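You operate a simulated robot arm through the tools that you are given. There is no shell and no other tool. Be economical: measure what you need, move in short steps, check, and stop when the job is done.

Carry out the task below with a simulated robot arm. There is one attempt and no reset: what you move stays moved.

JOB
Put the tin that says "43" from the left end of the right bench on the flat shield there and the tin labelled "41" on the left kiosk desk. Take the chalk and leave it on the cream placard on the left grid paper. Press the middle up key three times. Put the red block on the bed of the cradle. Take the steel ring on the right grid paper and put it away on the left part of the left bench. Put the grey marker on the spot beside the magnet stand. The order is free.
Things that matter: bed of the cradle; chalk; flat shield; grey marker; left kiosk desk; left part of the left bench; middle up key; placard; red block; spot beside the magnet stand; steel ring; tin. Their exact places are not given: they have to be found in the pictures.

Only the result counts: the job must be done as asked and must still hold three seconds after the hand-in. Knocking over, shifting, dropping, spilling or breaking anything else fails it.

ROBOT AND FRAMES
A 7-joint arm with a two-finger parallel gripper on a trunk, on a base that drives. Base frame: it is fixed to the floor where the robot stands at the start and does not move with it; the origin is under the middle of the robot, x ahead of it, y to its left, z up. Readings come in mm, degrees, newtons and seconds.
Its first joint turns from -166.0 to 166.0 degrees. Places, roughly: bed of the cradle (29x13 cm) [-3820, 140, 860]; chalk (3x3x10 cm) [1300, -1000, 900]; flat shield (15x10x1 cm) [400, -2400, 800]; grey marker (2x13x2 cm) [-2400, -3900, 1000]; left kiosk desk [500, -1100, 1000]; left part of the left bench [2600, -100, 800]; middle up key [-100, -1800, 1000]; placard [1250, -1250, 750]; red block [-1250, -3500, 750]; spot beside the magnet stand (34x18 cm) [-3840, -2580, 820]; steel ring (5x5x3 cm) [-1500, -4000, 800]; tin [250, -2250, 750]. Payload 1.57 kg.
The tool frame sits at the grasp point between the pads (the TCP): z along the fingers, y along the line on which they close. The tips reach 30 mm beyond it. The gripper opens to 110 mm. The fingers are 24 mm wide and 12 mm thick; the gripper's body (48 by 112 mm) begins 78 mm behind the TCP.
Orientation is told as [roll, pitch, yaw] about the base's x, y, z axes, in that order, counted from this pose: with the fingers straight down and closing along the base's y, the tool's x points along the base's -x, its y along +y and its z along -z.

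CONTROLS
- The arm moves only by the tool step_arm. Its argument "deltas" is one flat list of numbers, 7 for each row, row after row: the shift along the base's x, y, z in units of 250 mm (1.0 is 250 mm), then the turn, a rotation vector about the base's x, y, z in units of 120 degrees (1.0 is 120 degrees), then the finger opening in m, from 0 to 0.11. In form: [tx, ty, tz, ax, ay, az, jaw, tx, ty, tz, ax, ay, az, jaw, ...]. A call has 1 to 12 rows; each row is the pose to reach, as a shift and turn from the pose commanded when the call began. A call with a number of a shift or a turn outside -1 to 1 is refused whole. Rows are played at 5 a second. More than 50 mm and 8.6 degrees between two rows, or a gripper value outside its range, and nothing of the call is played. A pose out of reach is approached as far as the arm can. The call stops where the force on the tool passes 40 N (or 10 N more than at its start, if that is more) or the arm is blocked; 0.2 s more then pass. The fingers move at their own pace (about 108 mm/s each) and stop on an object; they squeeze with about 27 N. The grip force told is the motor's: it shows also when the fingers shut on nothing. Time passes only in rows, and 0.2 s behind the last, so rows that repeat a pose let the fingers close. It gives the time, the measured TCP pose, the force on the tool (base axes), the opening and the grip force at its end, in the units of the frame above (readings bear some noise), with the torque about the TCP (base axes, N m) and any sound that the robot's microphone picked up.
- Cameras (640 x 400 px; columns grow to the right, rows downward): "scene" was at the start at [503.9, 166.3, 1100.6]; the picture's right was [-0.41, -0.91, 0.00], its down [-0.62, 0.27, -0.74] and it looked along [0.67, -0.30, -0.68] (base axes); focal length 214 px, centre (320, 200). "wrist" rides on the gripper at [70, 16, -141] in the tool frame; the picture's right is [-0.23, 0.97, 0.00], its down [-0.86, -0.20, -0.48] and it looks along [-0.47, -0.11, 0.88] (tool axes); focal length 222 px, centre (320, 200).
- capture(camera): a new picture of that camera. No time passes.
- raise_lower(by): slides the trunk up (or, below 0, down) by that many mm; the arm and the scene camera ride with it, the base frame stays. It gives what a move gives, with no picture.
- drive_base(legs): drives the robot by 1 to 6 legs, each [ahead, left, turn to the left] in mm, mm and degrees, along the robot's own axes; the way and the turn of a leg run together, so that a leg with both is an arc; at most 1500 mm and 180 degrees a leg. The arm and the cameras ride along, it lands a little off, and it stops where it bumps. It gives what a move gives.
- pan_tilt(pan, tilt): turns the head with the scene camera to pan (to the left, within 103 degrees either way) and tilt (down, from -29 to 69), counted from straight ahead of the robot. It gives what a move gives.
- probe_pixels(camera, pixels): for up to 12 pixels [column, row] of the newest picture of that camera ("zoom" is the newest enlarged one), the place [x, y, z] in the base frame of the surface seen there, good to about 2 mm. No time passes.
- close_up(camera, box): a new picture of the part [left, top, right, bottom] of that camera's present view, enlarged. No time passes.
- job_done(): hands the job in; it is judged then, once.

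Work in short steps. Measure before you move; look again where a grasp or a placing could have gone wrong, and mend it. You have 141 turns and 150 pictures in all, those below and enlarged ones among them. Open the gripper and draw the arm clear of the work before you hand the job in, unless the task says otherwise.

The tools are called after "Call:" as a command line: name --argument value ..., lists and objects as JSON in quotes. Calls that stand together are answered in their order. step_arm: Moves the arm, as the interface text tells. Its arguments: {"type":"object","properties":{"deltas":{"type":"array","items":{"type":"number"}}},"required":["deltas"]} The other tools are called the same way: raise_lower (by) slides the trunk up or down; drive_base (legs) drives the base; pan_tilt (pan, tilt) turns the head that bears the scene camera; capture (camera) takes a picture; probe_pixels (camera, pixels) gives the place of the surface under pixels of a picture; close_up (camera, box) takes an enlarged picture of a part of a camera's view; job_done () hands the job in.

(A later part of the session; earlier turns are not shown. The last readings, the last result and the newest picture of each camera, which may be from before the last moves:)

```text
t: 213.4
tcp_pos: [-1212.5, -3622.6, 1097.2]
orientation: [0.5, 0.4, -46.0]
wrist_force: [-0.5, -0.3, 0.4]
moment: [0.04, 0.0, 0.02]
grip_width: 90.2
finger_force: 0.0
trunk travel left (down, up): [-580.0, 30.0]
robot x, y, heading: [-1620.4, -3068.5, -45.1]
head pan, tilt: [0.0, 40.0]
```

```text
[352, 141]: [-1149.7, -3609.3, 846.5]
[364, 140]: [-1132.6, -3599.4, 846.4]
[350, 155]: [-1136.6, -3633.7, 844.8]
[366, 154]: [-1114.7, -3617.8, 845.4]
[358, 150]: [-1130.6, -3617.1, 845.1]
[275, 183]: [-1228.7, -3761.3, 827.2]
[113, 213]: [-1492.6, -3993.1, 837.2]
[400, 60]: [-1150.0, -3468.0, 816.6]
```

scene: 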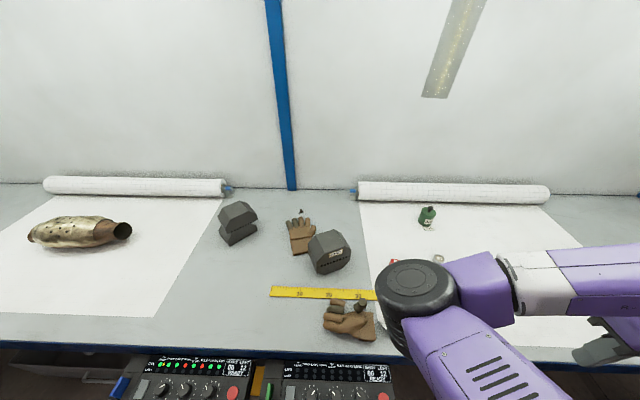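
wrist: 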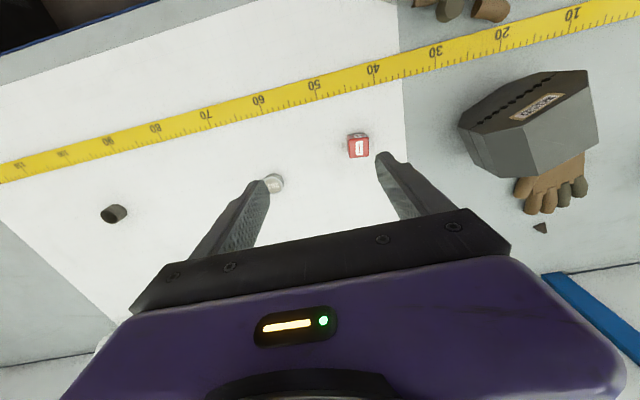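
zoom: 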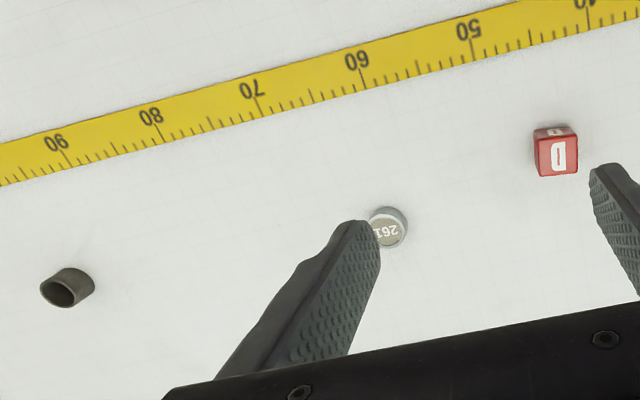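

The dark hollow ring at (-1493,-3993) is the steel ring; red block centre ≈(-1133,-3615), top 846. I move above the block and lower the trunk.

Call:
step_arm --deltas '[0.16, 0.015, 0, 0, 0, -0.04, 0.09, 0.318, 0.03, 0, 0, 0, -0.075, 0.09, 0.318, 0.03, 0, 0, 0, -0.075, 0.09]'

Call:
raise_lower --by -170

Call:
capture --camera "wrist"

Call:
capture --camera "scene"

```text
t: 214.2
tcp_pos: [-1129.3, -3610.0, 1098.0]
orientation: [0.4, 0.3, -54.9]
wrist_force: [0.3, -0.8, 0.5]
moment: [0.0, -0.01, -0.01]
grip_width: 89.7
finger_force: 0.0
trunk travel left (down, up): [-580.0, 30.0]
robot x, y, heading: [-1617.5, -3062.7, -45.2]
head pan, tilt: [0.0, 40.0]
```

```text
t: 216.2
tcp_pos: [-1130.6, -3610.8, 926.5]
orientation: [0.4, 0.3, -54.9]
wrist_force: [-1.0, 0.5, 0.0]
moment: [0.0, 0.01, 0.01]
grip_width: 90.1
finger_force: 0.0
trunk travel left (down, up): [-410.0, 200.0]
robot x, y, heading: [-1619.5, -3066.4, -45.0]
head pan, tilt: [0.0, 40.0]
```

```text
56 pictures are left
```

wrist: 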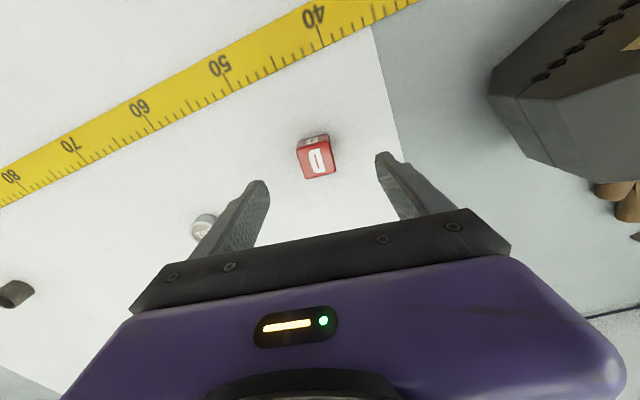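

```text
55 pictures are left
```

scene: 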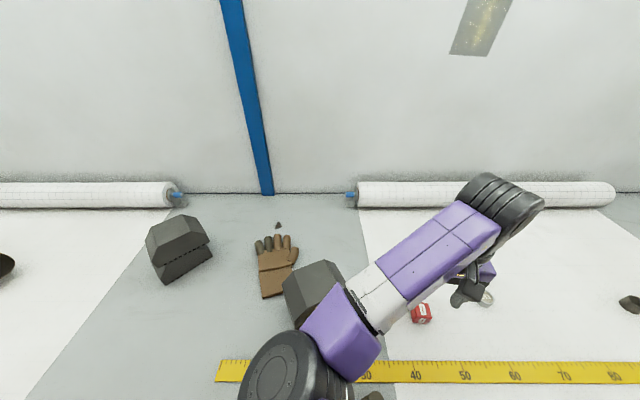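

I check the link's height over the hexagonal block and refine the cube's top.

Call:
probe_pixels --camera "scene" --pixels '[[335, 310], [365, 370], [310, 275], [270, 365], [320, 345]]'

Call:
probe_pixels --camera "wrist" --pixels '[[302, 153], [330, 148], [333, 170], [308, 176], [317, 161]]'

```text
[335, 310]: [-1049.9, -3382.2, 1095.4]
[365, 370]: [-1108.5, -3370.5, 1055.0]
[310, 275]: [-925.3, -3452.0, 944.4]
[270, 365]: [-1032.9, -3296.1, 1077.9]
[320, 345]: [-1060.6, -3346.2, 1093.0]
```

```text
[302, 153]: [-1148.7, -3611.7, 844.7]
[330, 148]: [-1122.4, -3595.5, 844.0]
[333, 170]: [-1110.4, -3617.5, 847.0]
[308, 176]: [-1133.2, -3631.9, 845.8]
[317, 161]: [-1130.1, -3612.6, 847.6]
```

The forearm is low beside the hexagonal block. I back off 120 and shift right 150 so the arm stretches straighter and stays clear of it.

Call:
drive_base --legs '[[-120, -150, 0]]'

Call:
step_arm --deltas '[0.13, 0.01, 0, 0, 0, 0, 0.09, 0.26, 0.02, 0, 0, 0, 0, 0.09, 0.39, 0.03, 0, 0, 0, 0, 0.09, 0.52, 0.05, 0, 0, 0, 0, 0.09, 0.65, 0.06, 0, 0, 0, 0, 0.09, 0.764, 0.076, 0, 0, 0, 0, 0.09]'

Call:
capture --camera "wrist"

Call:
capture --camera "scene"

```text
t: 217.7
tcp_pos: [-1322.9, -3626.4, 927.4]
orientation: [0.4, 0.3, -55.1]
wrist_force: [0.5, -0.7, 0.2]
moment: [-0.01, 0.02, 0.01]
grip_width: 90.2
finger_force: 0.1
trunk travel left (down, up): [-410.0, 200.0]
robot x, y, heading: [-1808.2, -3083.2, -45.5]
head pan, tilt: [0.0, 40.0]
```

```text
t: 219.1
tcp_pos: [-1130.4, -3606.2, 927.4]
orientation: [0.4, 0.3, -55.2]
wrist_force: [-0.4, -0.2, -0.1]
moment: [-0.03, -0.01, -0.05]
grip_width: 89.8
finger_force: 0.0
trunk travel left (down, up): [-410.0, 200.0]
robot x, y, heading: [-1807.5, -3079.6, -45.3]
head pan, tilt: [0.0, 40.0]
```

```text
54 pictures are left
```

wrist: 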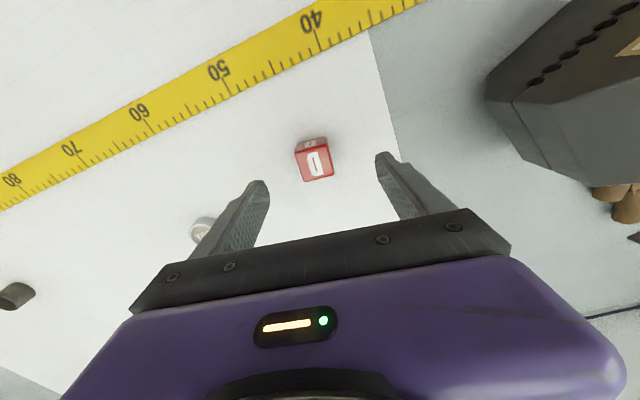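

```text
53 pictures are left
```

scene: 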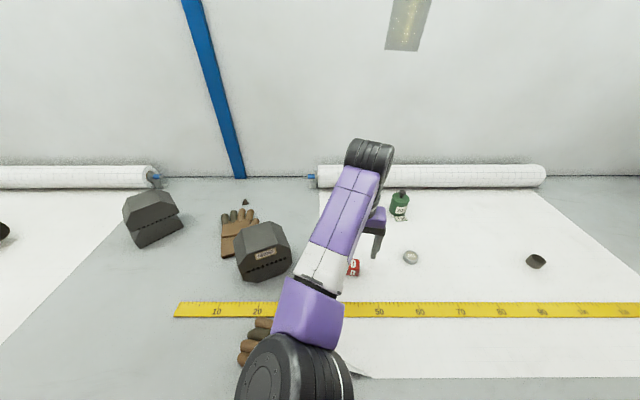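

Now the arm clears the block. I descend on the cube (centre (-1129,-3614)) and grip.

Call:
step_arm --deltas '[0.003, -0.03, -0.12, 0, 0, 0, 0.09, 0.003, -0.032, -0.24, 0, 0, 0, 0.09, 0.003, -0.032, -0.316, 0, 0, 0, 0.09, 0.003, -0.032, -0.32, 0, 0, 0, 0.09, 0.003, -0.032, -0.32, 0, 0, 0, 0.02, 0.003, -0.032, -0.32, 0, 0, 0, 0.02, 0.003, -0.032, -0.32, 0, 0, 0, 0.02, 0.003, -0.032, -0.32, 0, 0, 0, 0.02]'

```text
t: 220.9
tcp_pos: [-1130.9, -3613.8, 847.6]
orientation: [0.4, 0.3, -55.0]
wrist_force: [0.4, -1.0, -0.1]
moment: [0.0, 0.0, -0.02]
grip_width: 34.7
finger_force: 27.5
trunk travel left (down, up): [-410.0, 200.0]
robot x, y, heading: [-1806.0, -3078.3, -45.5]
head pan, tilt: [0.0, 40.0]
```

Gripped. I lift, raise the trunk, back off a bit and look to the right/behind for the route.

Call:
step_arm --deltas '[0, 0, 0.15, 0, 0, 0, 0.02, 0, 0, 0.3, 0, 0, 0, 0.02, -0.1, 0.05, 0.4, 0, 0, 0, 0.02, -0.25, 0.12, 0.4, 0, 0, 0, 0.02, -0.4, 0.2, 0.4, 0, 0, 0, 0.02]'

Call:
raise_lower --by 120

Call:
drive_base --legs '[[-250, -250, 0], [0, 0, -88]]'

Call:
pan_tilt --pan -40 --tilt 20

Call:
capture --camera "scene"

```text
t: 222.1
tcp_pos: [-1229.8, -3564.3, 951.1]
orientation: [0.4, 0.3, -55.1]
wrist_force: [-0.1, -0.1, -0.8]
moment: [-0.02, 0.02, 0.02]
grip_width: 34.8
finger_force: 26.8
trunk travel left (down, up): [-410.0, 200.0]
robot x, y, heading: [-1810.1, -3078.6, -45.4]
head pan, tilt: [0.0, 40.0]
```

```text
t: 223.6
tcp_pos: [-1228.9, -3564.4, 1070.7]
orientation: [0.5, 0.3, -55.0]
wrist_force: [0.3, -0.1, -0.6]
moment: [-0.02, 0.0, 0.0]
grip_width: 35.0
finger_force: 26.5
trunk travel left (down, up): [-530.0, 80.0]
robot x, y, heading: [-1812.0, -3076.1, -45.1]
head pan, tilt: [0.0, 40.0]
```

```text
t: 229.7
tcp_pos: [-2632.1, -3680.8, 1070.7]
orientation: [0.4, 0.3, -143.4]
wrist_force: [-0.3, 0.1, -0.8]
moment: [-0.01, -0.02, -0.05]
grip_width: 35.0
finger_force: 27.4
trunk travel left (down, up): [-530.0, 80.0]
robot x, y, heading: [-2167.4, -3089.7, -133.5]
head pan, tilt: [0.0, 40.0]
```

```text
t: 230.8
tcp_pos: [-2632.3, -3680.7, 1069.3]
orientation: [0.5, 0.3, -143.3]
wrist_force: [0.4, 0.1, -0.5]
moment: [0.0, -0.01, 0.0]
grip_width: 34.9
finger_force: 26.9
trunk travel left (down, up): [-530.0, 80.0]
robot x, y, heading: [-2167.3, -3088.1, -133.7]
head pan, tilt: [-40.0, 20.0]
```

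```text
52 pictures are left
```

scene: 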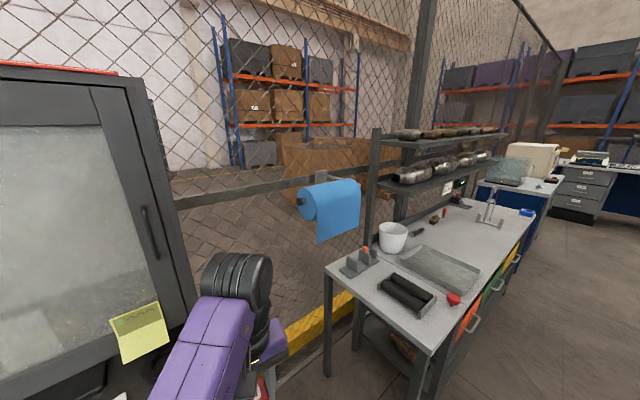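

A work table lies ahead-right; I probe its corners and items.

Call:
probe_pixels --camera "scene" --pixels '[[330, 272], [428, 348], [535, 215], [490, 218], [440, 268], [408, 292], [392, 240], [455, 300], [560, 185], [620, 172], [590, 230], [165, 290]]'

Call:
pan_tilt --pan -95 --tilt 20

Call:
capture --camera "scene"

```text
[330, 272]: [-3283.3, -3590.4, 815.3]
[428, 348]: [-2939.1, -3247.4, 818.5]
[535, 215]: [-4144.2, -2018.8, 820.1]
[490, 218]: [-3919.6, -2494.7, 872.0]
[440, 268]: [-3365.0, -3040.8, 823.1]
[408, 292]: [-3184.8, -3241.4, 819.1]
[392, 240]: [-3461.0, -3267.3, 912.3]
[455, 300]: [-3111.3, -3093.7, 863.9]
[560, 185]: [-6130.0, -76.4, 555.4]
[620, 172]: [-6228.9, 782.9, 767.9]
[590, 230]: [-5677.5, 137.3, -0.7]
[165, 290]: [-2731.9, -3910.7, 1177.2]
```

```text
t: 232.0
tcp_pos: [-2632.5, -3680.7, 1069.5]
orientation: [0.4, 0.2, -143.4]
wrist_force: [0.0, -0.3, -0.5]
moment: [0.03, -0.01, -0.02]
grip_width: 34.7
finger_force: 27.0
trunk travel left (down, up): [-530.0, 80.0]
robot x, y, heading: [-2170.9, -3086.7, -133.7]
head pan, tilt: [-95.0, 20.0]
```

```text
51 pictures are left
```

scene: 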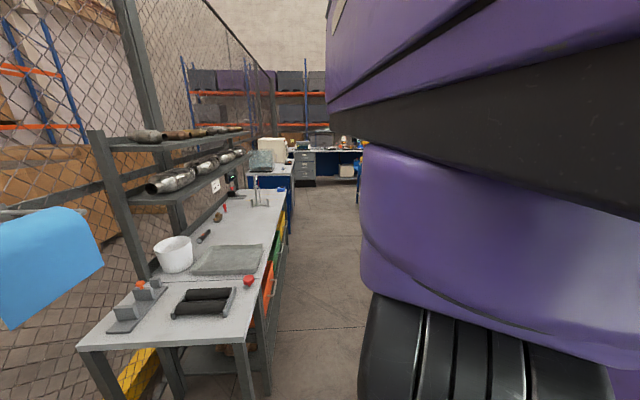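

The corridor between this table and the crate is ~1.1 m wide. I turn right to look along it and drive in.

Call:
drive_base --legs '[[0, 0, -91], [900, 80, 0]]'

Call:
pan_tilt --pan -30 --tilt 20

Call:
capture --camera "scene"

Call:
probe_pixels --camera "scene" --pixels '[[320, 200], [200, 250], [450, 250], [320, 120], [400, 150], [250, 150], [100, 200], [500, 200]]'

```text
t: 240.5
tcp_pos: [-3436.4, -2035.3, 1071.2]
orientation: [0.3, 0.4, 125.2]
wrist_force: [-0.4, -0.3, -0.9]
moment: [0.01, -0.01, -0.02]
grip_width: 35.1
finger_force: 26.5
trunk travel left (down, up): [-530.0, 80.0]
robot x, y, heading: [-2857.3, -2518.1, 134.8]
head pan, tilt: [-95.0, 20.0]
```

```text
t: 241.9
tcp_pos: [-3437.9, -2035.7, 1069.4]
orientation: [0.4, 0.3, 125.1]
wrist_force: [0.2, 0.5, -0.8]
moment: [0.01, 0.02, 0.0]
grip_width: 35.2
finger_force: 27.1
trunk travel left (down, up): [-530.0, 80.0]
robot x, y, heading: [-2856.2, -2518.3, 134.8]
head pan, tilt: [-30.0, 20.0]
```

```text
50 pictures are left
```

scene: 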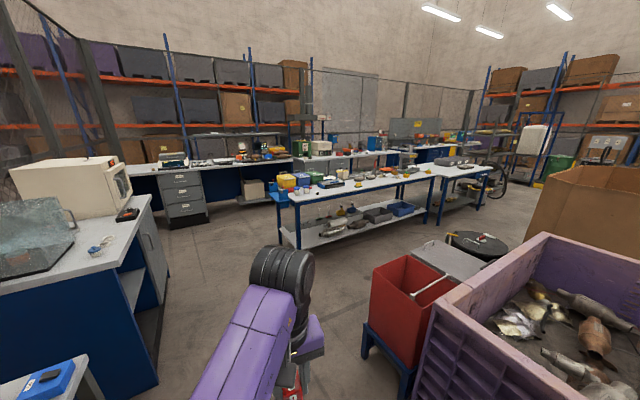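

```text
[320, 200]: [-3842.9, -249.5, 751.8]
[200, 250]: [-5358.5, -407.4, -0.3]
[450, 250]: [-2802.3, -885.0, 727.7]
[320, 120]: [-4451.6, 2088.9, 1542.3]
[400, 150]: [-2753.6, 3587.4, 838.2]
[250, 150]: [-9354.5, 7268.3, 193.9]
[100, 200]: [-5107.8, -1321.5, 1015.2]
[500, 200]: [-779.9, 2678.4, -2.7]
```

The island table ahead probably bears the cradle. I enlarge it and probe.

Call:
close_up --camera "scene" --box '[260, 140, 460, 240]'

Call:
probe_pixels --camera "zoom" --pixels '[[70, 165], [110, 190], [270, 180], [250, 130], [200, 140], [400, 100], [560, 110], [320, 135], [460, 110], [90, 130]]'

Call:
probe_pixels --camera "scene" --pixels '[[372, 340], [385, 275], [290, 195], [435, 310], [298, 245], [150, 350], [145, 300], [430, 175]]'

```text
3.20 times, centred on (360, 190) of scene
```

zoom: 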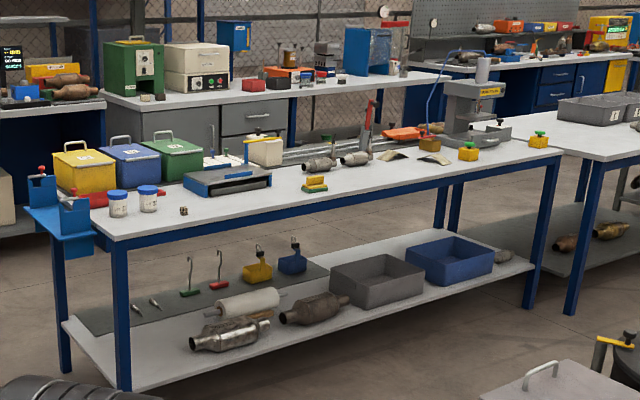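

```text
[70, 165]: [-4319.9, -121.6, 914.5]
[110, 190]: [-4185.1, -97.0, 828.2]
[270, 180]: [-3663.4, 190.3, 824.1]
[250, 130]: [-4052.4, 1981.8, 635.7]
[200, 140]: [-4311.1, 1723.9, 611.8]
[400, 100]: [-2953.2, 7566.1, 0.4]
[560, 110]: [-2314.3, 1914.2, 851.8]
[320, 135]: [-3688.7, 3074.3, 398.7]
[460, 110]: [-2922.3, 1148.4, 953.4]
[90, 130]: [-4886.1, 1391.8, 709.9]
```

```text
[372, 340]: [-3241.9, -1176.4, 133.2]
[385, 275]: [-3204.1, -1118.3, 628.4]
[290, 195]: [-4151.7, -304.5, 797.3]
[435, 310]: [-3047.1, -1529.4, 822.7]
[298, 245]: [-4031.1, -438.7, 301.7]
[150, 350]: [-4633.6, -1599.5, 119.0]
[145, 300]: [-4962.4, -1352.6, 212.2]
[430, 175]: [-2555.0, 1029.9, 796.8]
```

The cradle is near (-3820,140), 130 mm behind the island's front edge. I drive around the red bin and stop in front of it.

Call:
drive_base --legs '[[1366, 0, 0], [450, 0, -5]]'

Call:
drive_base --legs '[[90, -1050, 0]]'

Call:
pan_tilt --pan 0 --tilt 45

Call:
capture --camera "scene"

```text
t: 251.0
tcp_pos: [-4650.5, -702.4, 1070.2]
orientation: [0.4, 0.3, 120.4]
wrist_force: [-1.1, 0.5, -0.8]
moment: [0.02, 0.03, 0.0]
grip_width: 34.8
finger_force: 26.3
trunk travel left (down, up): [-530.0, 80.0]
robot x, y, heading: [-4112.5, -1231.0, 130.0]
head pan, tilt: [-30.0, 20.0]
```

```text
t: 256.2
tcp_pos: [-3939.7, 16.5, 1070.2]
orientation: [0.4, 0.3, 120.5]
wrist_force: [0.4, -0.8, 0.1]
moment: [0.03, -0.01, 0.03]
grip_width: 34.9
finger_force: 27.0
trunk travel left (down, up): [-530.0, 80.0]
robot x, y, heading: [-3398.9, -508.8, 130.0]
head pan, tilt: [-30.0, 20.0]
```

```text
t: 257.2
tcp_pos: [-3939.1, 16.0, 1071.1]
orientation: [0.3, 0.3, 120.6]
wrist_force: [-0.5, 0.2, 0.8]
moment: [-0.03, 0.01, 0.02]
grip_width: 34.9
finger_force: 27.0
trunk travel left (down, up): [-530.0, 80.0]
robot x, y, heading: [-3395.9, -512.4, 130.5]
head pan, tilt: [0.0, 45.0]
```

```text
48 pictures are left
```

scene: 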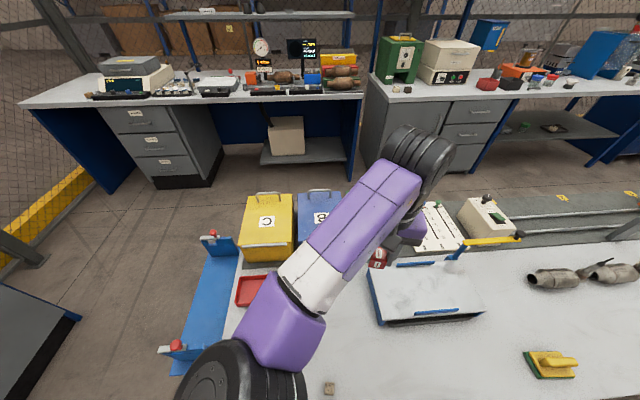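

The cradle with its white bed is at (425,290). I probe the bed and edges.

Call:
probe_pixels --camera "scene" --pixels '[[425, 290], [385, 285], [465, 285], [425, 312], [415, 263], [378, 318], [483, 303], [460, 260], [370, 270], [490, 240], [425, 276], [400, 300]]'

Call:
close_up --camera "scene" --box '[350, 220, 530, 340]'

```text
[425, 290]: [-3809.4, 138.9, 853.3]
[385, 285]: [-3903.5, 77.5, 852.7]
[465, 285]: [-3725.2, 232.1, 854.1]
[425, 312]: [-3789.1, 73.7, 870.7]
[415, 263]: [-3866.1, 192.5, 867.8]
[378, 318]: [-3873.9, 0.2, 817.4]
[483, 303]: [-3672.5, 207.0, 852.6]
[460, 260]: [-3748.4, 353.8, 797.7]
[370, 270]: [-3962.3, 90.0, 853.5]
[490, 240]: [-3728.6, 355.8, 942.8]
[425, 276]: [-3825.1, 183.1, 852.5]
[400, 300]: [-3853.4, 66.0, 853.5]
```

```text
3.33 times, centred on (440, 280) of scene
```

zoom: 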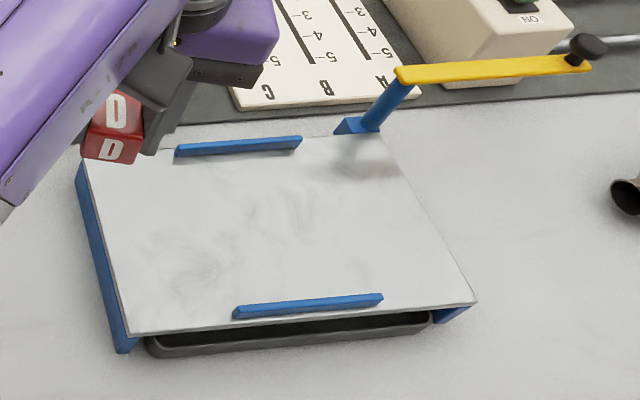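

Bed centre ≈(-3812,141), z 853. I move above it, then lower the trunk 120.

Call:
step_arm --deltas '[0.13, 0.125, 0, 0, 0, 0, 0.02, 0.26, 0.25, 0, 0, 0, 0, 0.02, 0.39, 0.375, 0, 0, 0, 0, 0.02, 0.508, 0.5, 0, 0, 0, 0, 0.02]'

Call:
raise_lower --by -110

Call:
capture --camera "scene"

Call:
capture --camera "wrist"

```text
t: 258.2
tcp_pos: [-3811.7, 139.7, 1068.5]
orientation: [0.5, 0.3, 120.7]
wrist_force: [-0.3, -0.1, -0.3]
moment: [0.02, -0.01, 0.02]
grip_width: 34.8
finger_force: 26.9
trunk travel left (down, up): [-530.0, 80.0]
robot x, y, heading: [-3395.3, -512.5, 130.1]
head pan, tilt: [0.0, 45.0]
```

```text
t: 259.6
tcp_pos: [-3811.8, 140.9, 958.8]
orientation: [0.4, 0.2, 120.6]
wrist_force: [-0.7, -0.5, -0.6]
moment: [0.01, -0.01, -0.01]
grip_width: 34.7
finger_force: 27.0
trunk travel left (down, up): [-420.0, 190.0]
robot x, y, heading: [-3398.5, -508.6, 130.1]
head pan, tilt: [0.0, 45.0]
```

```text
46 pictures are left
```

scene: 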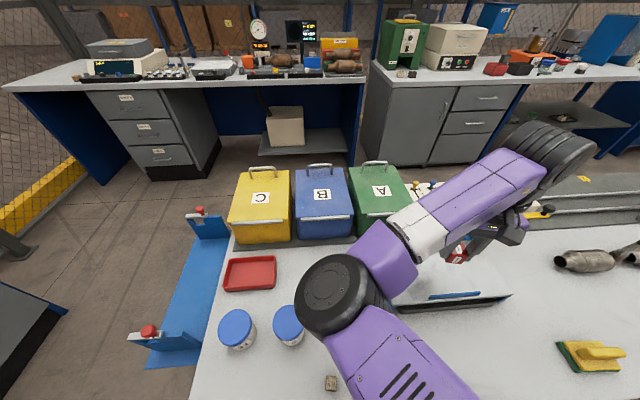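

```text
45 pictures are left
```

wrist: 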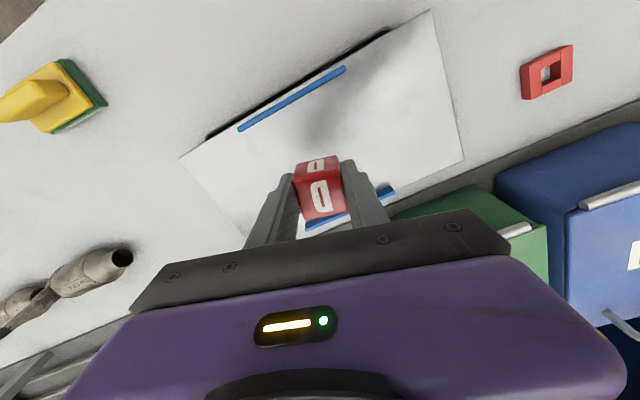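

Clear. Lower the block toward the bed.

Call:
step_arm --deltas '[0, 0, -0.1, 0, 0, 0, 0.02, 0, 0, -0.2, 0, 0, 0, 0.02, 0, 0, -0.25, 0, 0, 0, 0.02, 0, 0, -0.26, 0, 0, 0, 0.02, 0, 0, -0.26, 0, 0, 0, 0.02]'

Call:
step_arm --deltas '[0, 0, -0.01, 0, 0, 0, 0.02, 0, 0, -0.018, 0, 0, 0, 0.02, 0, 0, -0.018, 0, 0, 0, 0.02]'

```text
t: 260.8
tcp_pos: [-3810.8, 140.7, 893.4]
orientation: [0.4, 0.4, 120.6]
wrist_force: [-0.3, -0.7, -0.6]
moment: [0.0, 0.02, 0.02]
grip_width: 34.9
finger_force: 26.7
trunk travel left (down, up): [-420.0, 190.0]
robot x, y, heading: [-3401.8, -511.1, 130.3]
head pan, tilt: [0.0, 45.0]
```

```text
t: 261.6
tcp_pos: [-3811.1, 140.7, 890.7]
orientation: [0.4, 0.1, 120.6]
wrist_force: [1.5, 1.6, 17.0]
moment: [0.12, -0.31, 0.01]
grip_width: 34.9
finger_force: 26.8
trunk travel left (down, up): [-420.0, 190.0]
robot x, y, heading: [-3398.3, -514.4, 130.1]
head pan, tilt: [0.0, 45.0]
```

Contact (17 N). Release and rise.

Call:
step_arm --deltas '[0, 0, 0.004, 0, 0, 0, 0.045, 0, 0, 0.004, 0, 0, 0, 0.065, 0, 0, 0.004, 0, 0, 0, 0.065, 0, 0, 0.15, 0, 0, 0, 0.065, 0, 0, 0.3, 0, 0, 0, 0.065]'

Call:
capture --camera "wrist"

Call:
raise_lower --by 150

```text
t: 262.8
tcp_pos: [-3811.7, 140.5, 962.0]
orientation: [0.3, 0.3, 120.6]
wrist_force: [-0.4, 0.1, 0.6]
moment: [0.0, 0.02, 0.01]
grip_width: 64.9
finger_force: 0.0
trunk travel left (down, up): [-420.0, 190.0]
robot x, y, heading: [-3400.8, -511.7, 130.0]
head pan, tilt: [0.0, 45.0]
```

```text
44 pictures are left
```

wrist: 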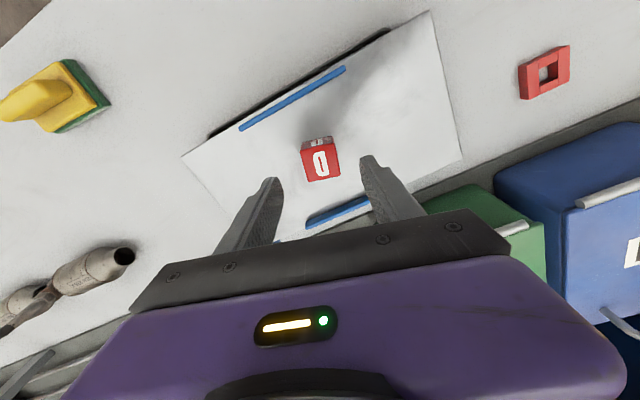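

```text
t: 264.5
tcp_pos: [-3811.9, 140.6, 1112.2]
orientation: [0.5, 0.3, 120.7]
wrist_force: [-0.2, 0.2, 0.6]
moment: [0.01, 0.01, 0.01]
grip_width: 65.2
finger_force: 0.0
trunk travel left (down, up): [-570.0, 40.0]
robot x, y, heading: [-3397.0, -510.2, 130.5]
head pan, tilt: [0.0, 45.0]
```

The red block lies on the bed. Now I return through the corridor toward the right kiosk desk for the marker.

Call:
drive_base --legs '[[-110, 1050, 0], [0, 0, -175.5]]'

Call:
pan_tilt --pan -50 --tilt 30

Call:
drive_base --legs '[[900, 0, 0]]'

Call:
capture --camera "scene"

```text
t: 277.2
tcp_pos: [-3666.5, -1904.3, 1112.0]
orientation: [0.4, 0.3, -55.6]
wrist_force: [-0.5, -0.1, -0.4]
moment: [0.03, 0.0, -0.01]
grip_width: 65.1
finger_force: 0.0
trunk travel left (down, up): [-570.0, 40.0]
robot x, y, heading: [-4121.2, -1280.8, -46.2]
head pan, tilt: [0.0, 45.0]
```

```text
t: 278.4
tcp_pos: [-3666.2, -1904.5, 1111.9]
orientation: [0.4, 0.3, -55.5]
wrist_force: [0.7, 0.1, 0.0]
moment: [-0.01, 0.02, 0.0]
grip_width: 65.2
finger_force: 0.1
trunk travel left (down, up): [-570.0, 40.0]
robot x, y, heading: [-4119.9, -1285.2, -46.2]
head pan, tilt: [-50.0, 30.0]
```

```text
t: 283.3
tcp_pos: [-3024.3, -2571.8, 1112.8]
orientation: [0.4, 0.3, -55.6]
wrist_force: [-0.3, -0.3, -0.1]
moment: [0.05, 0.04, -0.01]
grip_width: 65.0
finger_force: 0.0
trunk travel left (down, up): [-570.0, 40.0]
robot x, y, heading: [-3478.3, -1953.2, -46.1]
head pan, tilt: [-50.0, 30.0]
```

```text
43 pictures are left
```

scene: 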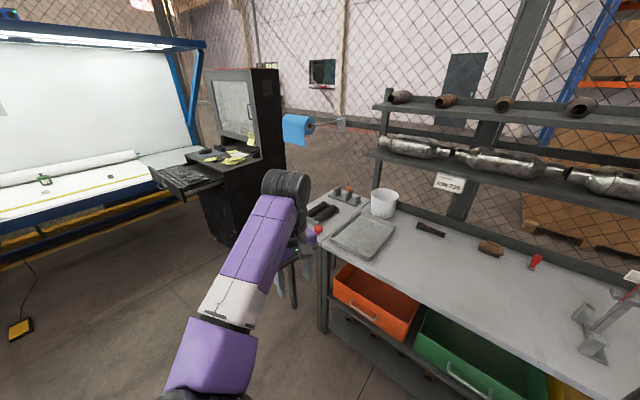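

I enlarge the right kiosk, and probe around the magnet stand for the spot.

Call:
close_up --camera "scene" --box '[140, 130, 290, 220]'

Call:
probe_pixels --camera "zoom" --pixels '[[40, 170], [120, 200], [260, 240], [330, 170], [400, 130], [300, 130], [200, 190]]'

Call:
close_up --camera "scene" --box '[460, 220, 640, 370]'

Call:
probe_pixels --camera "scene" --pixels '[[600, 340], [535, 262], [540, 310], [500, 300], [570, 330], [560, 290], [490, 248], [585, 290]]'

```text
4.27 times, centred on (215, 175) of scene
```

zoom: 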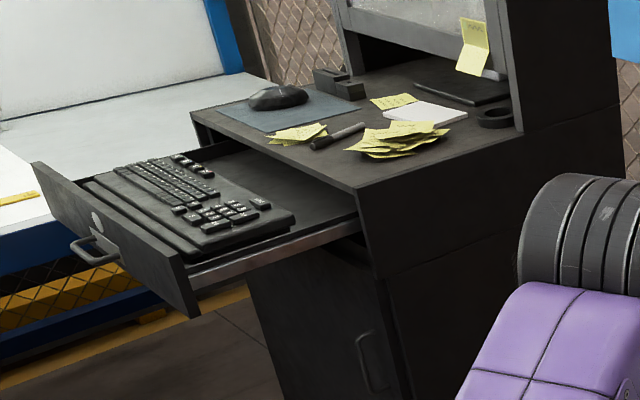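

```text
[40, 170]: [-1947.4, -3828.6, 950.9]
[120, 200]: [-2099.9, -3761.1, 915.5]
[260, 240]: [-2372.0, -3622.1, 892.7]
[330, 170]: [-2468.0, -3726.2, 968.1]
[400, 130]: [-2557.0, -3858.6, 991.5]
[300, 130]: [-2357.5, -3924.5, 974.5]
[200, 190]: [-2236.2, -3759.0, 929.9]
```

```text
2.67 times, centred on (550, 295) of scene
```

zoom: 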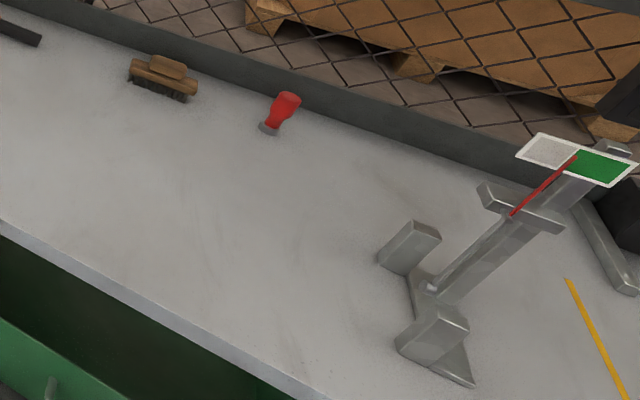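

```text
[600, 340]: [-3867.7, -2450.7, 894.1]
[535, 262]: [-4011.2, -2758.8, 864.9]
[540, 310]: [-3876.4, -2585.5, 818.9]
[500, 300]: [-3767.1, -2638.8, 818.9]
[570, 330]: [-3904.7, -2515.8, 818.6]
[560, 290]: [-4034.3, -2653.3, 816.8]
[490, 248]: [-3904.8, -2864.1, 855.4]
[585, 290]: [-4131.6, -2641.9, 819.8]
```

The marker lies among sticky notes on the desk (zoom (335,138)); the drawer below is open. I drive to stand before that desk.

Call:
drive_base --legs '[[1000, 40, 0], [985, 140, 0], [0, 0, -89]]'

Call:
pan_tilt --pan 0 --tilt 35

Call:
capture --camera "scene"

Call:
capture --camera "wrist"

```text
t: 297.1
tcp_pos: [-2593.5, -3704.8, 1111.4]
orientation: [0.4, 0.3, -145.9]
wrist_force: [0.5, -0.4, 0.1]
moment: [0.0, 0.04, 0.0]
grip_width: 65.1
finger_force: 0.1
trunk travel left (down, up): [-570.0, 40.0]
robot x, y, heading: [-1970.7, -3251.5, -136.5]
head pan, tilt: [-50.0, 30.0]
```

```text
t: 298.2
tcp_pos: [-2593.3, -3703.9, 1112.7]
orientation: [0.4, 0.3, -145.9]
wrist_force: [0.6, -0.5, -0.3]
moment: [0.02, 0.03, 0.04]
grip_width: 65.1
finger_force: 0.0
trunk travel left (down, up): [-570.0, 40.0]
robot x, y, heading: [-1972.9, -3252.8, -136.3]
head pan, tilt: [0.0, 35.0]
```

```text
40 pictures are left
```

scene: 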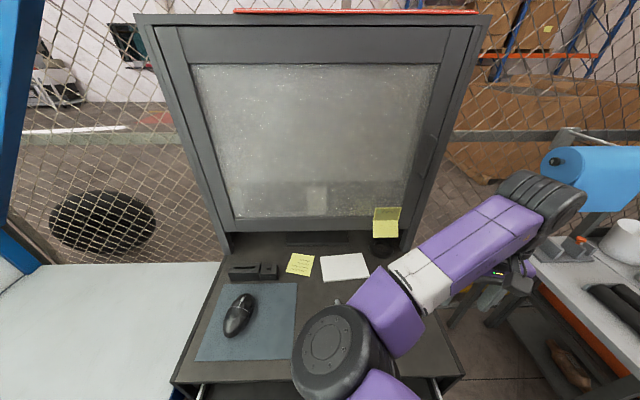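

```text
39 pictures are left
```

wrist: 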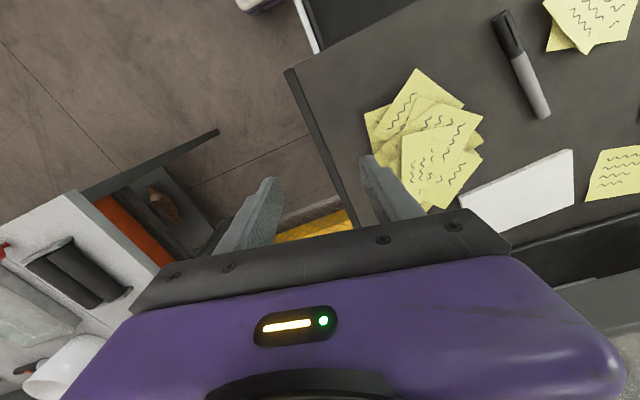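

The marker is clear in the wrist view, from (503,15) to (543,115). I probe it and the nearby notes.

Call:
probe_pixels --camera "wrist" --pixels '[[500, 14], [511, 40], [520, 62], [530, 85], [541, 112], [505, 65], [470, 110], [550, 45], [545, 150], [600, 40]]'

```text
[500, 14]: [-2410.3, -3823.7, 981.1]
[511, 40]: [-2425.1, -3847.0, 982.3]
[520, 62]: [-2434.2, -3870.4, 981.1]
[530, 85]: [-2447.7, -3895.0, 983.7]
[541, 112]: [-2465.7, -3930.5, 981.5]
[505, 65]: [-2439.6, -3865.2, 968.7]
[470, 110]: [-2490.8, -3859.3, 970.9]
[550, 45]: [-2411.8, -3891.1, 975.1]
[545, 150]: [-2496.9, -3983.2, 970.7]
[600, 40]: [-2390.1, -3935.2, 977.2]
```

Marker centre (-2437,-3876), axis 62°, top 982; a note lies close on one side at its middle, so I'll grip ~25 mm nearer the grey end: (-2448,-3898), yaw -117.6.

Call:
step_arm --deltas '[0.116, -0.155, 0, 0, 0, 0.047, 0.04, 0.232, -0.31, 0, 0, 0, 0.094, 0.04, 0.348, -0.465, 0, 0, 0, 0.141, 0.04, 0.464, -0.62, 0, 0, 0, 0.188, 0.04, 0.58, -0.776, 0, 0, 0, 0.236, 0.04, 0.58, -0.776, -0.16, 0, 0, 0.236, 0.04, 0.58, -0.776, -0.26, 0, 0, 0.236, 0.04]'

Call:
capture --camera "wrist"

Call:
capture --camera "scene"

```text
t: 299.8
tcp_pos: [-2448.0, -3899.0, 1047.8]
orientation: [0.5, 0.2, -117.5]
wrist_force: [0.6, -0.7, 0.2]
moment: [-0.01, -0.02, -0.01]
grip_width: 39.7
finger_force: 0.0
trunk travel left (down, up): [-570.0, 40.0]
robot x, y, heading: [-1968.0, -3255.7, -136.1]
head pan, tilt: [0.0, 35.0]
```

```text
38 pictures are left
```

wrist: 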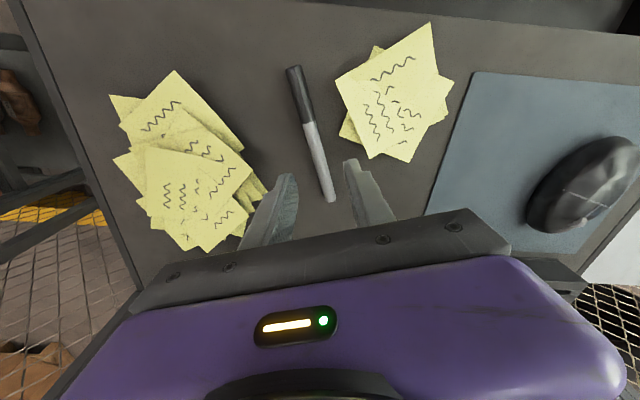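

```text
37 pictures are left
```

scene: 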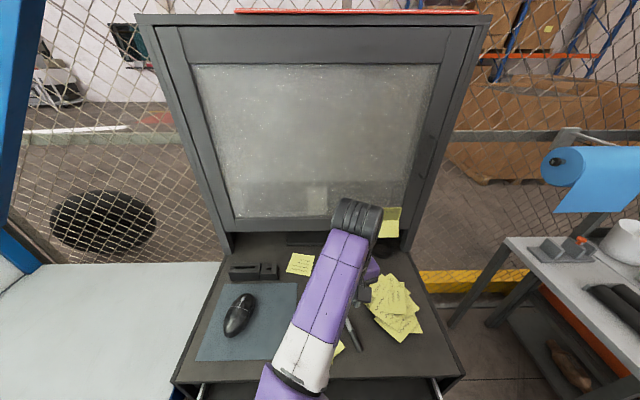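

Fingers straddle the marker and clear the notes. I descend to z≈1002 and close.

Call:
step_arm --deltas '[0, 0, -0.08, 0, 0, 0, 0.04, 0, 0, -0.16, 0, 0, 0, 0.04, 0, 0, -0.182, 0, 0, 0, 0.04, 0, 0, -0.182, 0, 0, 0, 0.04, 0, 0, -0.182, 0, 0, 0, 0, 0, 0, -0.182, 0, 0, 0, 0, 0, 0, -0.182, 0, 0, 0, 0]'

```text
t: 301.4
tcp_pos: [-2450.6, -3898.0, 1002.8]
orientation: [0.4, 0.3, -117.5]
wrist_force: [1.0, 0.4, 0.1]
moment: [0.01, 0.02, -0.01]
grip_width: 11.0
finger_force: 26.9
trunk travel left (down, up): [-570.0, 40.0]
robot x, y, heading: [-1970.2, -3254.6, -136.2]
head pan, tilt: [0.0, 35.0]
```

Gripped at 11 mm. Lift and check.

Call:
step_arm --deltas '[0, 0, 0.08, 0, 0, 0, 0, 0, 0, 0.2, 0, 0, 0, 0, 0, 0, 0.35, 0, 0, 0, 0, 0.1, 0.1, 0.42, 0, 0, 0, 0, 0.2, 0.2, 0.42, 0, 0, 0, 0]'

Call:
capture --camera "wrist"

```text
t: 302.6
tcp_pos: [-2401.7, -3850.8, 1106.6]
orientation: [0.6, 0.4, -117.5]
wrist_force: [-0.3, -0.7, 0.5]
moment: [0.01, -0.03, -0.01]
grip_width: 11.1
finger_force: 26.9
trunk travel left (down, up): [-570.0, 40.0]
robot x, y, heading: [-1974.0, -3250.4, -136.5]
head pan, tilt: [0.0, 35.0]
```

```text
36 pictures are left
```

wrist: 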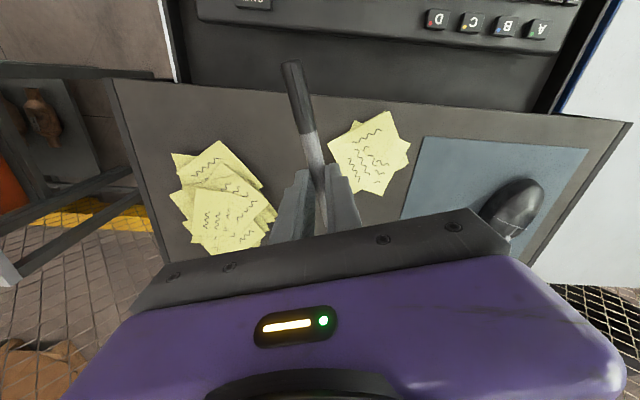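

The marker is held and the notes are undisturbed. I retract a bit and drive to the magnet-stand table.

Call:
step_arm --deltas '[0.11, 0.15, 0.02, 0, 0, 0, 0, 0.22, 0.3, 0.02, 0, 0, 0, 0]'

Call:
drive_base --legs '[[0, 0, -88.5], [900, 60, 0], [880, 60, 0], [0, 0, 90]]'

Call:
pan_tilt --pan -5 --tilt 40

Call:
capture --camera "scene"

```text
t: 303.2
tcp_pos: [-2344.8, -3773.2, 1110.4]
orientation: [0.4, 0.3, -117.6]
wrist_force: [-0.7, 0.2, -0.1]
moment: [-0.01, -0.03, -0.01]
grip_width: 10.9
finger_force: 26.9
trunk travel left (down, up): [-570.0, 40.0]
robot x, y, heading: [-1967.9, -3252.6, -136.4]
head pan, tilt: [0.0, 35.0]
```

```text
t: 320.1
tcp_pos: [-3645.0, -2587.3, 1110.8]
orientation: [0.3, 0.3, -114.6]
wrist_force: [-0.1, -0.3, -0.3]
moment: [0.04, -0.01, 0.01]
grip_width: 11.1
finger_force: 26.7
trunk travel left (down, up): [-570.0, 40.0]
robot x, y, heading: [-3295.4, -2048.3, -133.5]
head pan, tilt: [0.0, 35.0]
```

```text
t: 320.7
tcp_pos: [-3642.8, -2586.9, 1110.8]
orientation: [0.4, 0.3, -114.7]
wrist_force: [0.0, 0.3, 0.1]
moment: [0.01, 0.02, -0.01]
grip_width: 11.2
finger_force: 26.8
trunk travel left (down, up): [-570.0, 40.0]
robot x, y, heading: [-3296.5, -2042.4, -133.3]
head pan, tilt: [-5.0, 40.0]
```

```text
35 pictures are left
```

scene: 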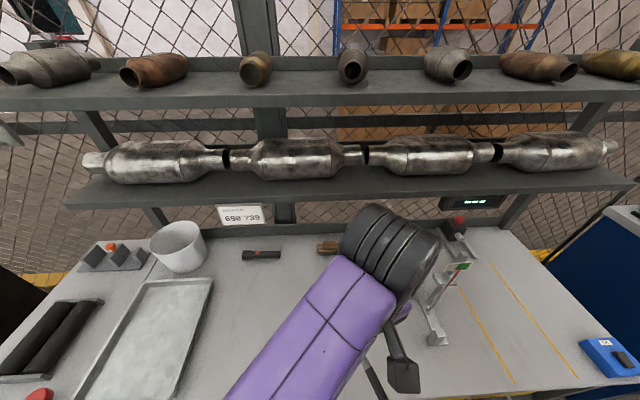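

Two orange lines right of the stand may mark the spot. I probe stand, lines and surroundings.

Call:
probe_pixels --camera "scene" --pixels '[[435, 335], [460, 290], [515, 383], [495, 265], [577, 375], [500, 320], [540, 330], [420, 280], [460, 240], [300, 340], [330, 300], [605, 350]]'

Call:
close_up --camera "scene" --box '[380, 220, 620, 400]'

```text
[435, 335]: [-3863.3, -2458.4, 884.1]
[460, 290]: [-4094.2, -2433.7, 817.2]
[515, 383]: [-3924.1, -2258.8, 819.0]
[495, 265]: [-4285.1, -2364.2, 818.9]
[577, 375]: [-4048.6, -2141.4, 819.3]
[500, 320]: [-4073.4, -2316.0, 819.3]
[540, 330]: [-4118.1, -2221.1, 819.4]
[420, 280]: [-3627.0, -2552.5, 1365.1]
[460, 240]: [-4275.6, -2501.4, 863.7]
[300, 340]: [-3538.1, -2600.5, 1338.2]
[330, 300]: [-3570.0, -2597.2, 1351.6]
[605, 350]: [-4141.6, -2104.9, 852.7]
```

```text
2.22 times, centred on (500, 310) of scene
```

zoom: 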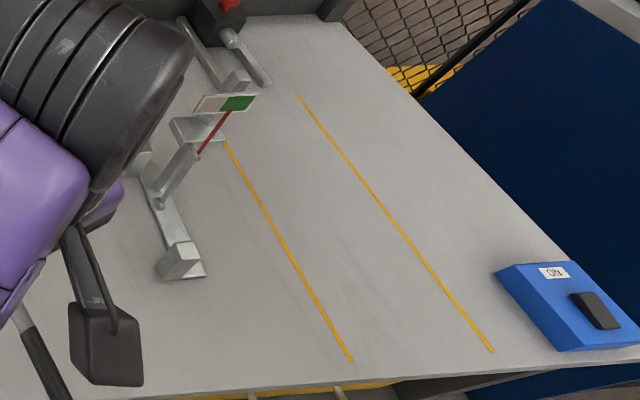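

By its coordinates the spot centre is (-3840,-2580), left of the stand, free surface z 819. I check the shelf's front edge for wrist clearance.

Call:
probe_pixels --camera "scene" --pixels '[[250, 205], [330, 202], [560, 195], [200, 190], [300, 105], [340, 95], [240, 213], [290, 150], [380, 135], [262, 253]]'

```text
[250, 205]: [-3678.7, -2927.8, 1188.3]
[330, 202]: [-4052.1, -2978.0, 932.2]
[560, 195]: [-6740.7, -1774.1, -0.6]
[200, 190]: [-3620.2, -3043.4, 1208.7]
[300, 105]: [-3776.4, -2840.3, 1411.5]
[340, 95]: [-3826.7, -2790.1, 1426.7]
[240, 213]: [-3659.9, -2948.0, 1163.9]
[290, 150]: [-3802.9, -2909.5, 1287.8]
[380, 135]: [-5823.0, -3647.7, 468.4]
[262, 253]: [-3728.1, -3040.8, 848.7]
```

Shelf front is at table depth 302 and z≥1188, so I lower the trunk first, then slide in beneath it.

Call:
raise_lower --by -190

Call:
step_arm --deltas '[-0.16, -0.02, 0, 0, 0, -0.035, 0, -0.32, -0.04, 0, 0, 0, -0.07, 0, -0.48, -0.06, 0, 0, 0, -0.105, 0, -0.64, -0.08, 0, 0, 0, -0.14, 0, -0.804, -0.096, 0, 0, 0, -0.1725, 0, -0.804, -0.096, 0, 0, 0, -0.1725, 0]'

Call:
capture --camera "scene"

Call:
capture --camera "wrist"

```text
t: 322.8
tcp_pos: [-3643.4, -2586.9, 920.8]
orientation: [0.4, 0.3, -114.7]
wrist_force: [1.1, 0.5, -0.4]
moment: [0.02, -0.01, 0.02]
grip_width: 11.3
finger_force: 27.2
trunk travel left (down, up): [-380.0, 230.0]
robot x, y, heading: [-3296.0, -2048.6, -133.3]
head pan, tilt: [-5.0, 40.0]
```

```text
t: 324.2
tcp_pos: [-3844.4, -2610.9, 921.5]
orientation: [0.5, 0.3, -135.3]
wrist_force: [0.0, -0.6, 0.3]
moment: [-0.01, 0.0, 0.02]
grip_width: 11.4
finger_force: 27.0
trunk travel left (down, up): [-380.0, 230.0]
robot x, y, heading: [-3293.2, -2041.8, -133.1]
head pan, tilt: [-5.0, 40.0]
```

```text
33 pictures are left
```

scene: 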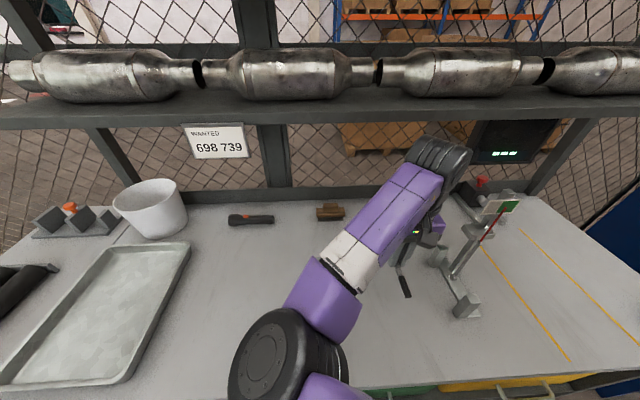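

```text
32 pictures are left
```

wrist: 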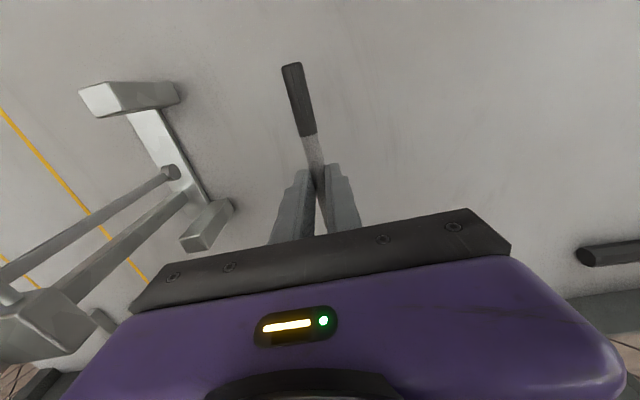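

Clear of the stand. Lower to just above the table, then to contact.

Call:
step_arm --deltas '[0, 0, -0.1, 0, 0, 0, 0, 0, 0, -0.2, 0, 0, 0, 0, 0, 0, -0.255, 0, 0, 0, 0, 0, 0, -0.262, 0, 0, 0, 0, 0, 0, -0.262, 0, 0, 0, 0]'

Call:
step_arm --deltas '[0, 0, -0.01, 0, 0, 0, 0, 0, 0, -0.016, 0, 0, 0, 0, 0, 0, -0.016, 0, 0, 0, 0]'

```text
t: 325.4
tcp_pos: [-3844.3, -2610.8, 855.9]
orientation: [0.5, 0.3, -135.4]
wrist_force: [-0.1, 0.4, -0.2]
moment: [-0.01, -0.02, 0.03]
grip_width: 11.3
finger_force: 26.9
trunk travel left (down, up): [-380.0, 230.0]
robot x, y, heading: [-3295.5, -2044.5, -133.4]
head pan, tilt: [-5.0, 40.0]
```

```text
t: 326.2
tcp_pos: [-3844.6, -2610.1, 851.5]
orientation: [0.4, 0.3, -135.3]
wrist_force: [-0.3, -0.1, 3.2]
moment: [0.1, -0.05, 0.02]
grip_width: 11.2
finger_force: 27.3
trunk travel left (down, up): [-380.0, 230.0]
robot x, y, heading: [-3291.3, -2046.3, -133.4]
head pan, tilt: [-5.0, 40.0]
```

Light contact. Open a little (slowly), then rise.

Call:
step_arm --deltas '[0, 0, 0, 0, 0, 0, 0.016, 0, 0, 0, 0, 0, 0, 0.03, 0, 0, 0, 0, 0, 0, 0.04, 0, 0, 0.08, 0, 0, 0, 0.04, 0, 0, 0.25, 0, 0, 0, 0.04]'

Call:
capture --camera "wrist"

Call:
probe_pixels --camera "wrist" --pixels '[[296, 90], [325, 190], [310, 140]]'

```text
t: 327.4
tcp_pos: [-3846.0, -2607.1, 915.1]
orientation: [0.4, 0.3, -135.5]
wrist_force: [-0.8, 0.0, -0.2]
moment: [-0.02, 0.01, -0.01]
grip_width: 40.2
finger_force: 0.1
trunk travel left (down, up): [-380.0, 230.0]
robot x, y, heading: [-3293.5, -2043.0, -133.2]
head pan, tilt: [-5.0, 40.0]
```

```text
31 pictures are left
```

wrist: 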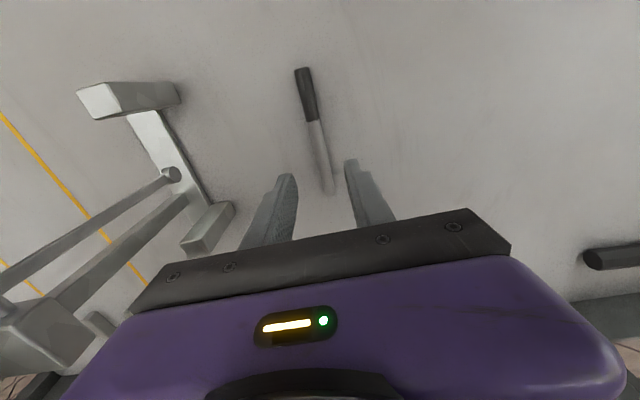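

```text
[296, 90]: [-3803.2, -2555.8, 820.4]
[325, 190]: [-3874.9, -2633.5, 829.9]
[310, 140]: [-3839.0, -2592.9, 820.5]
```

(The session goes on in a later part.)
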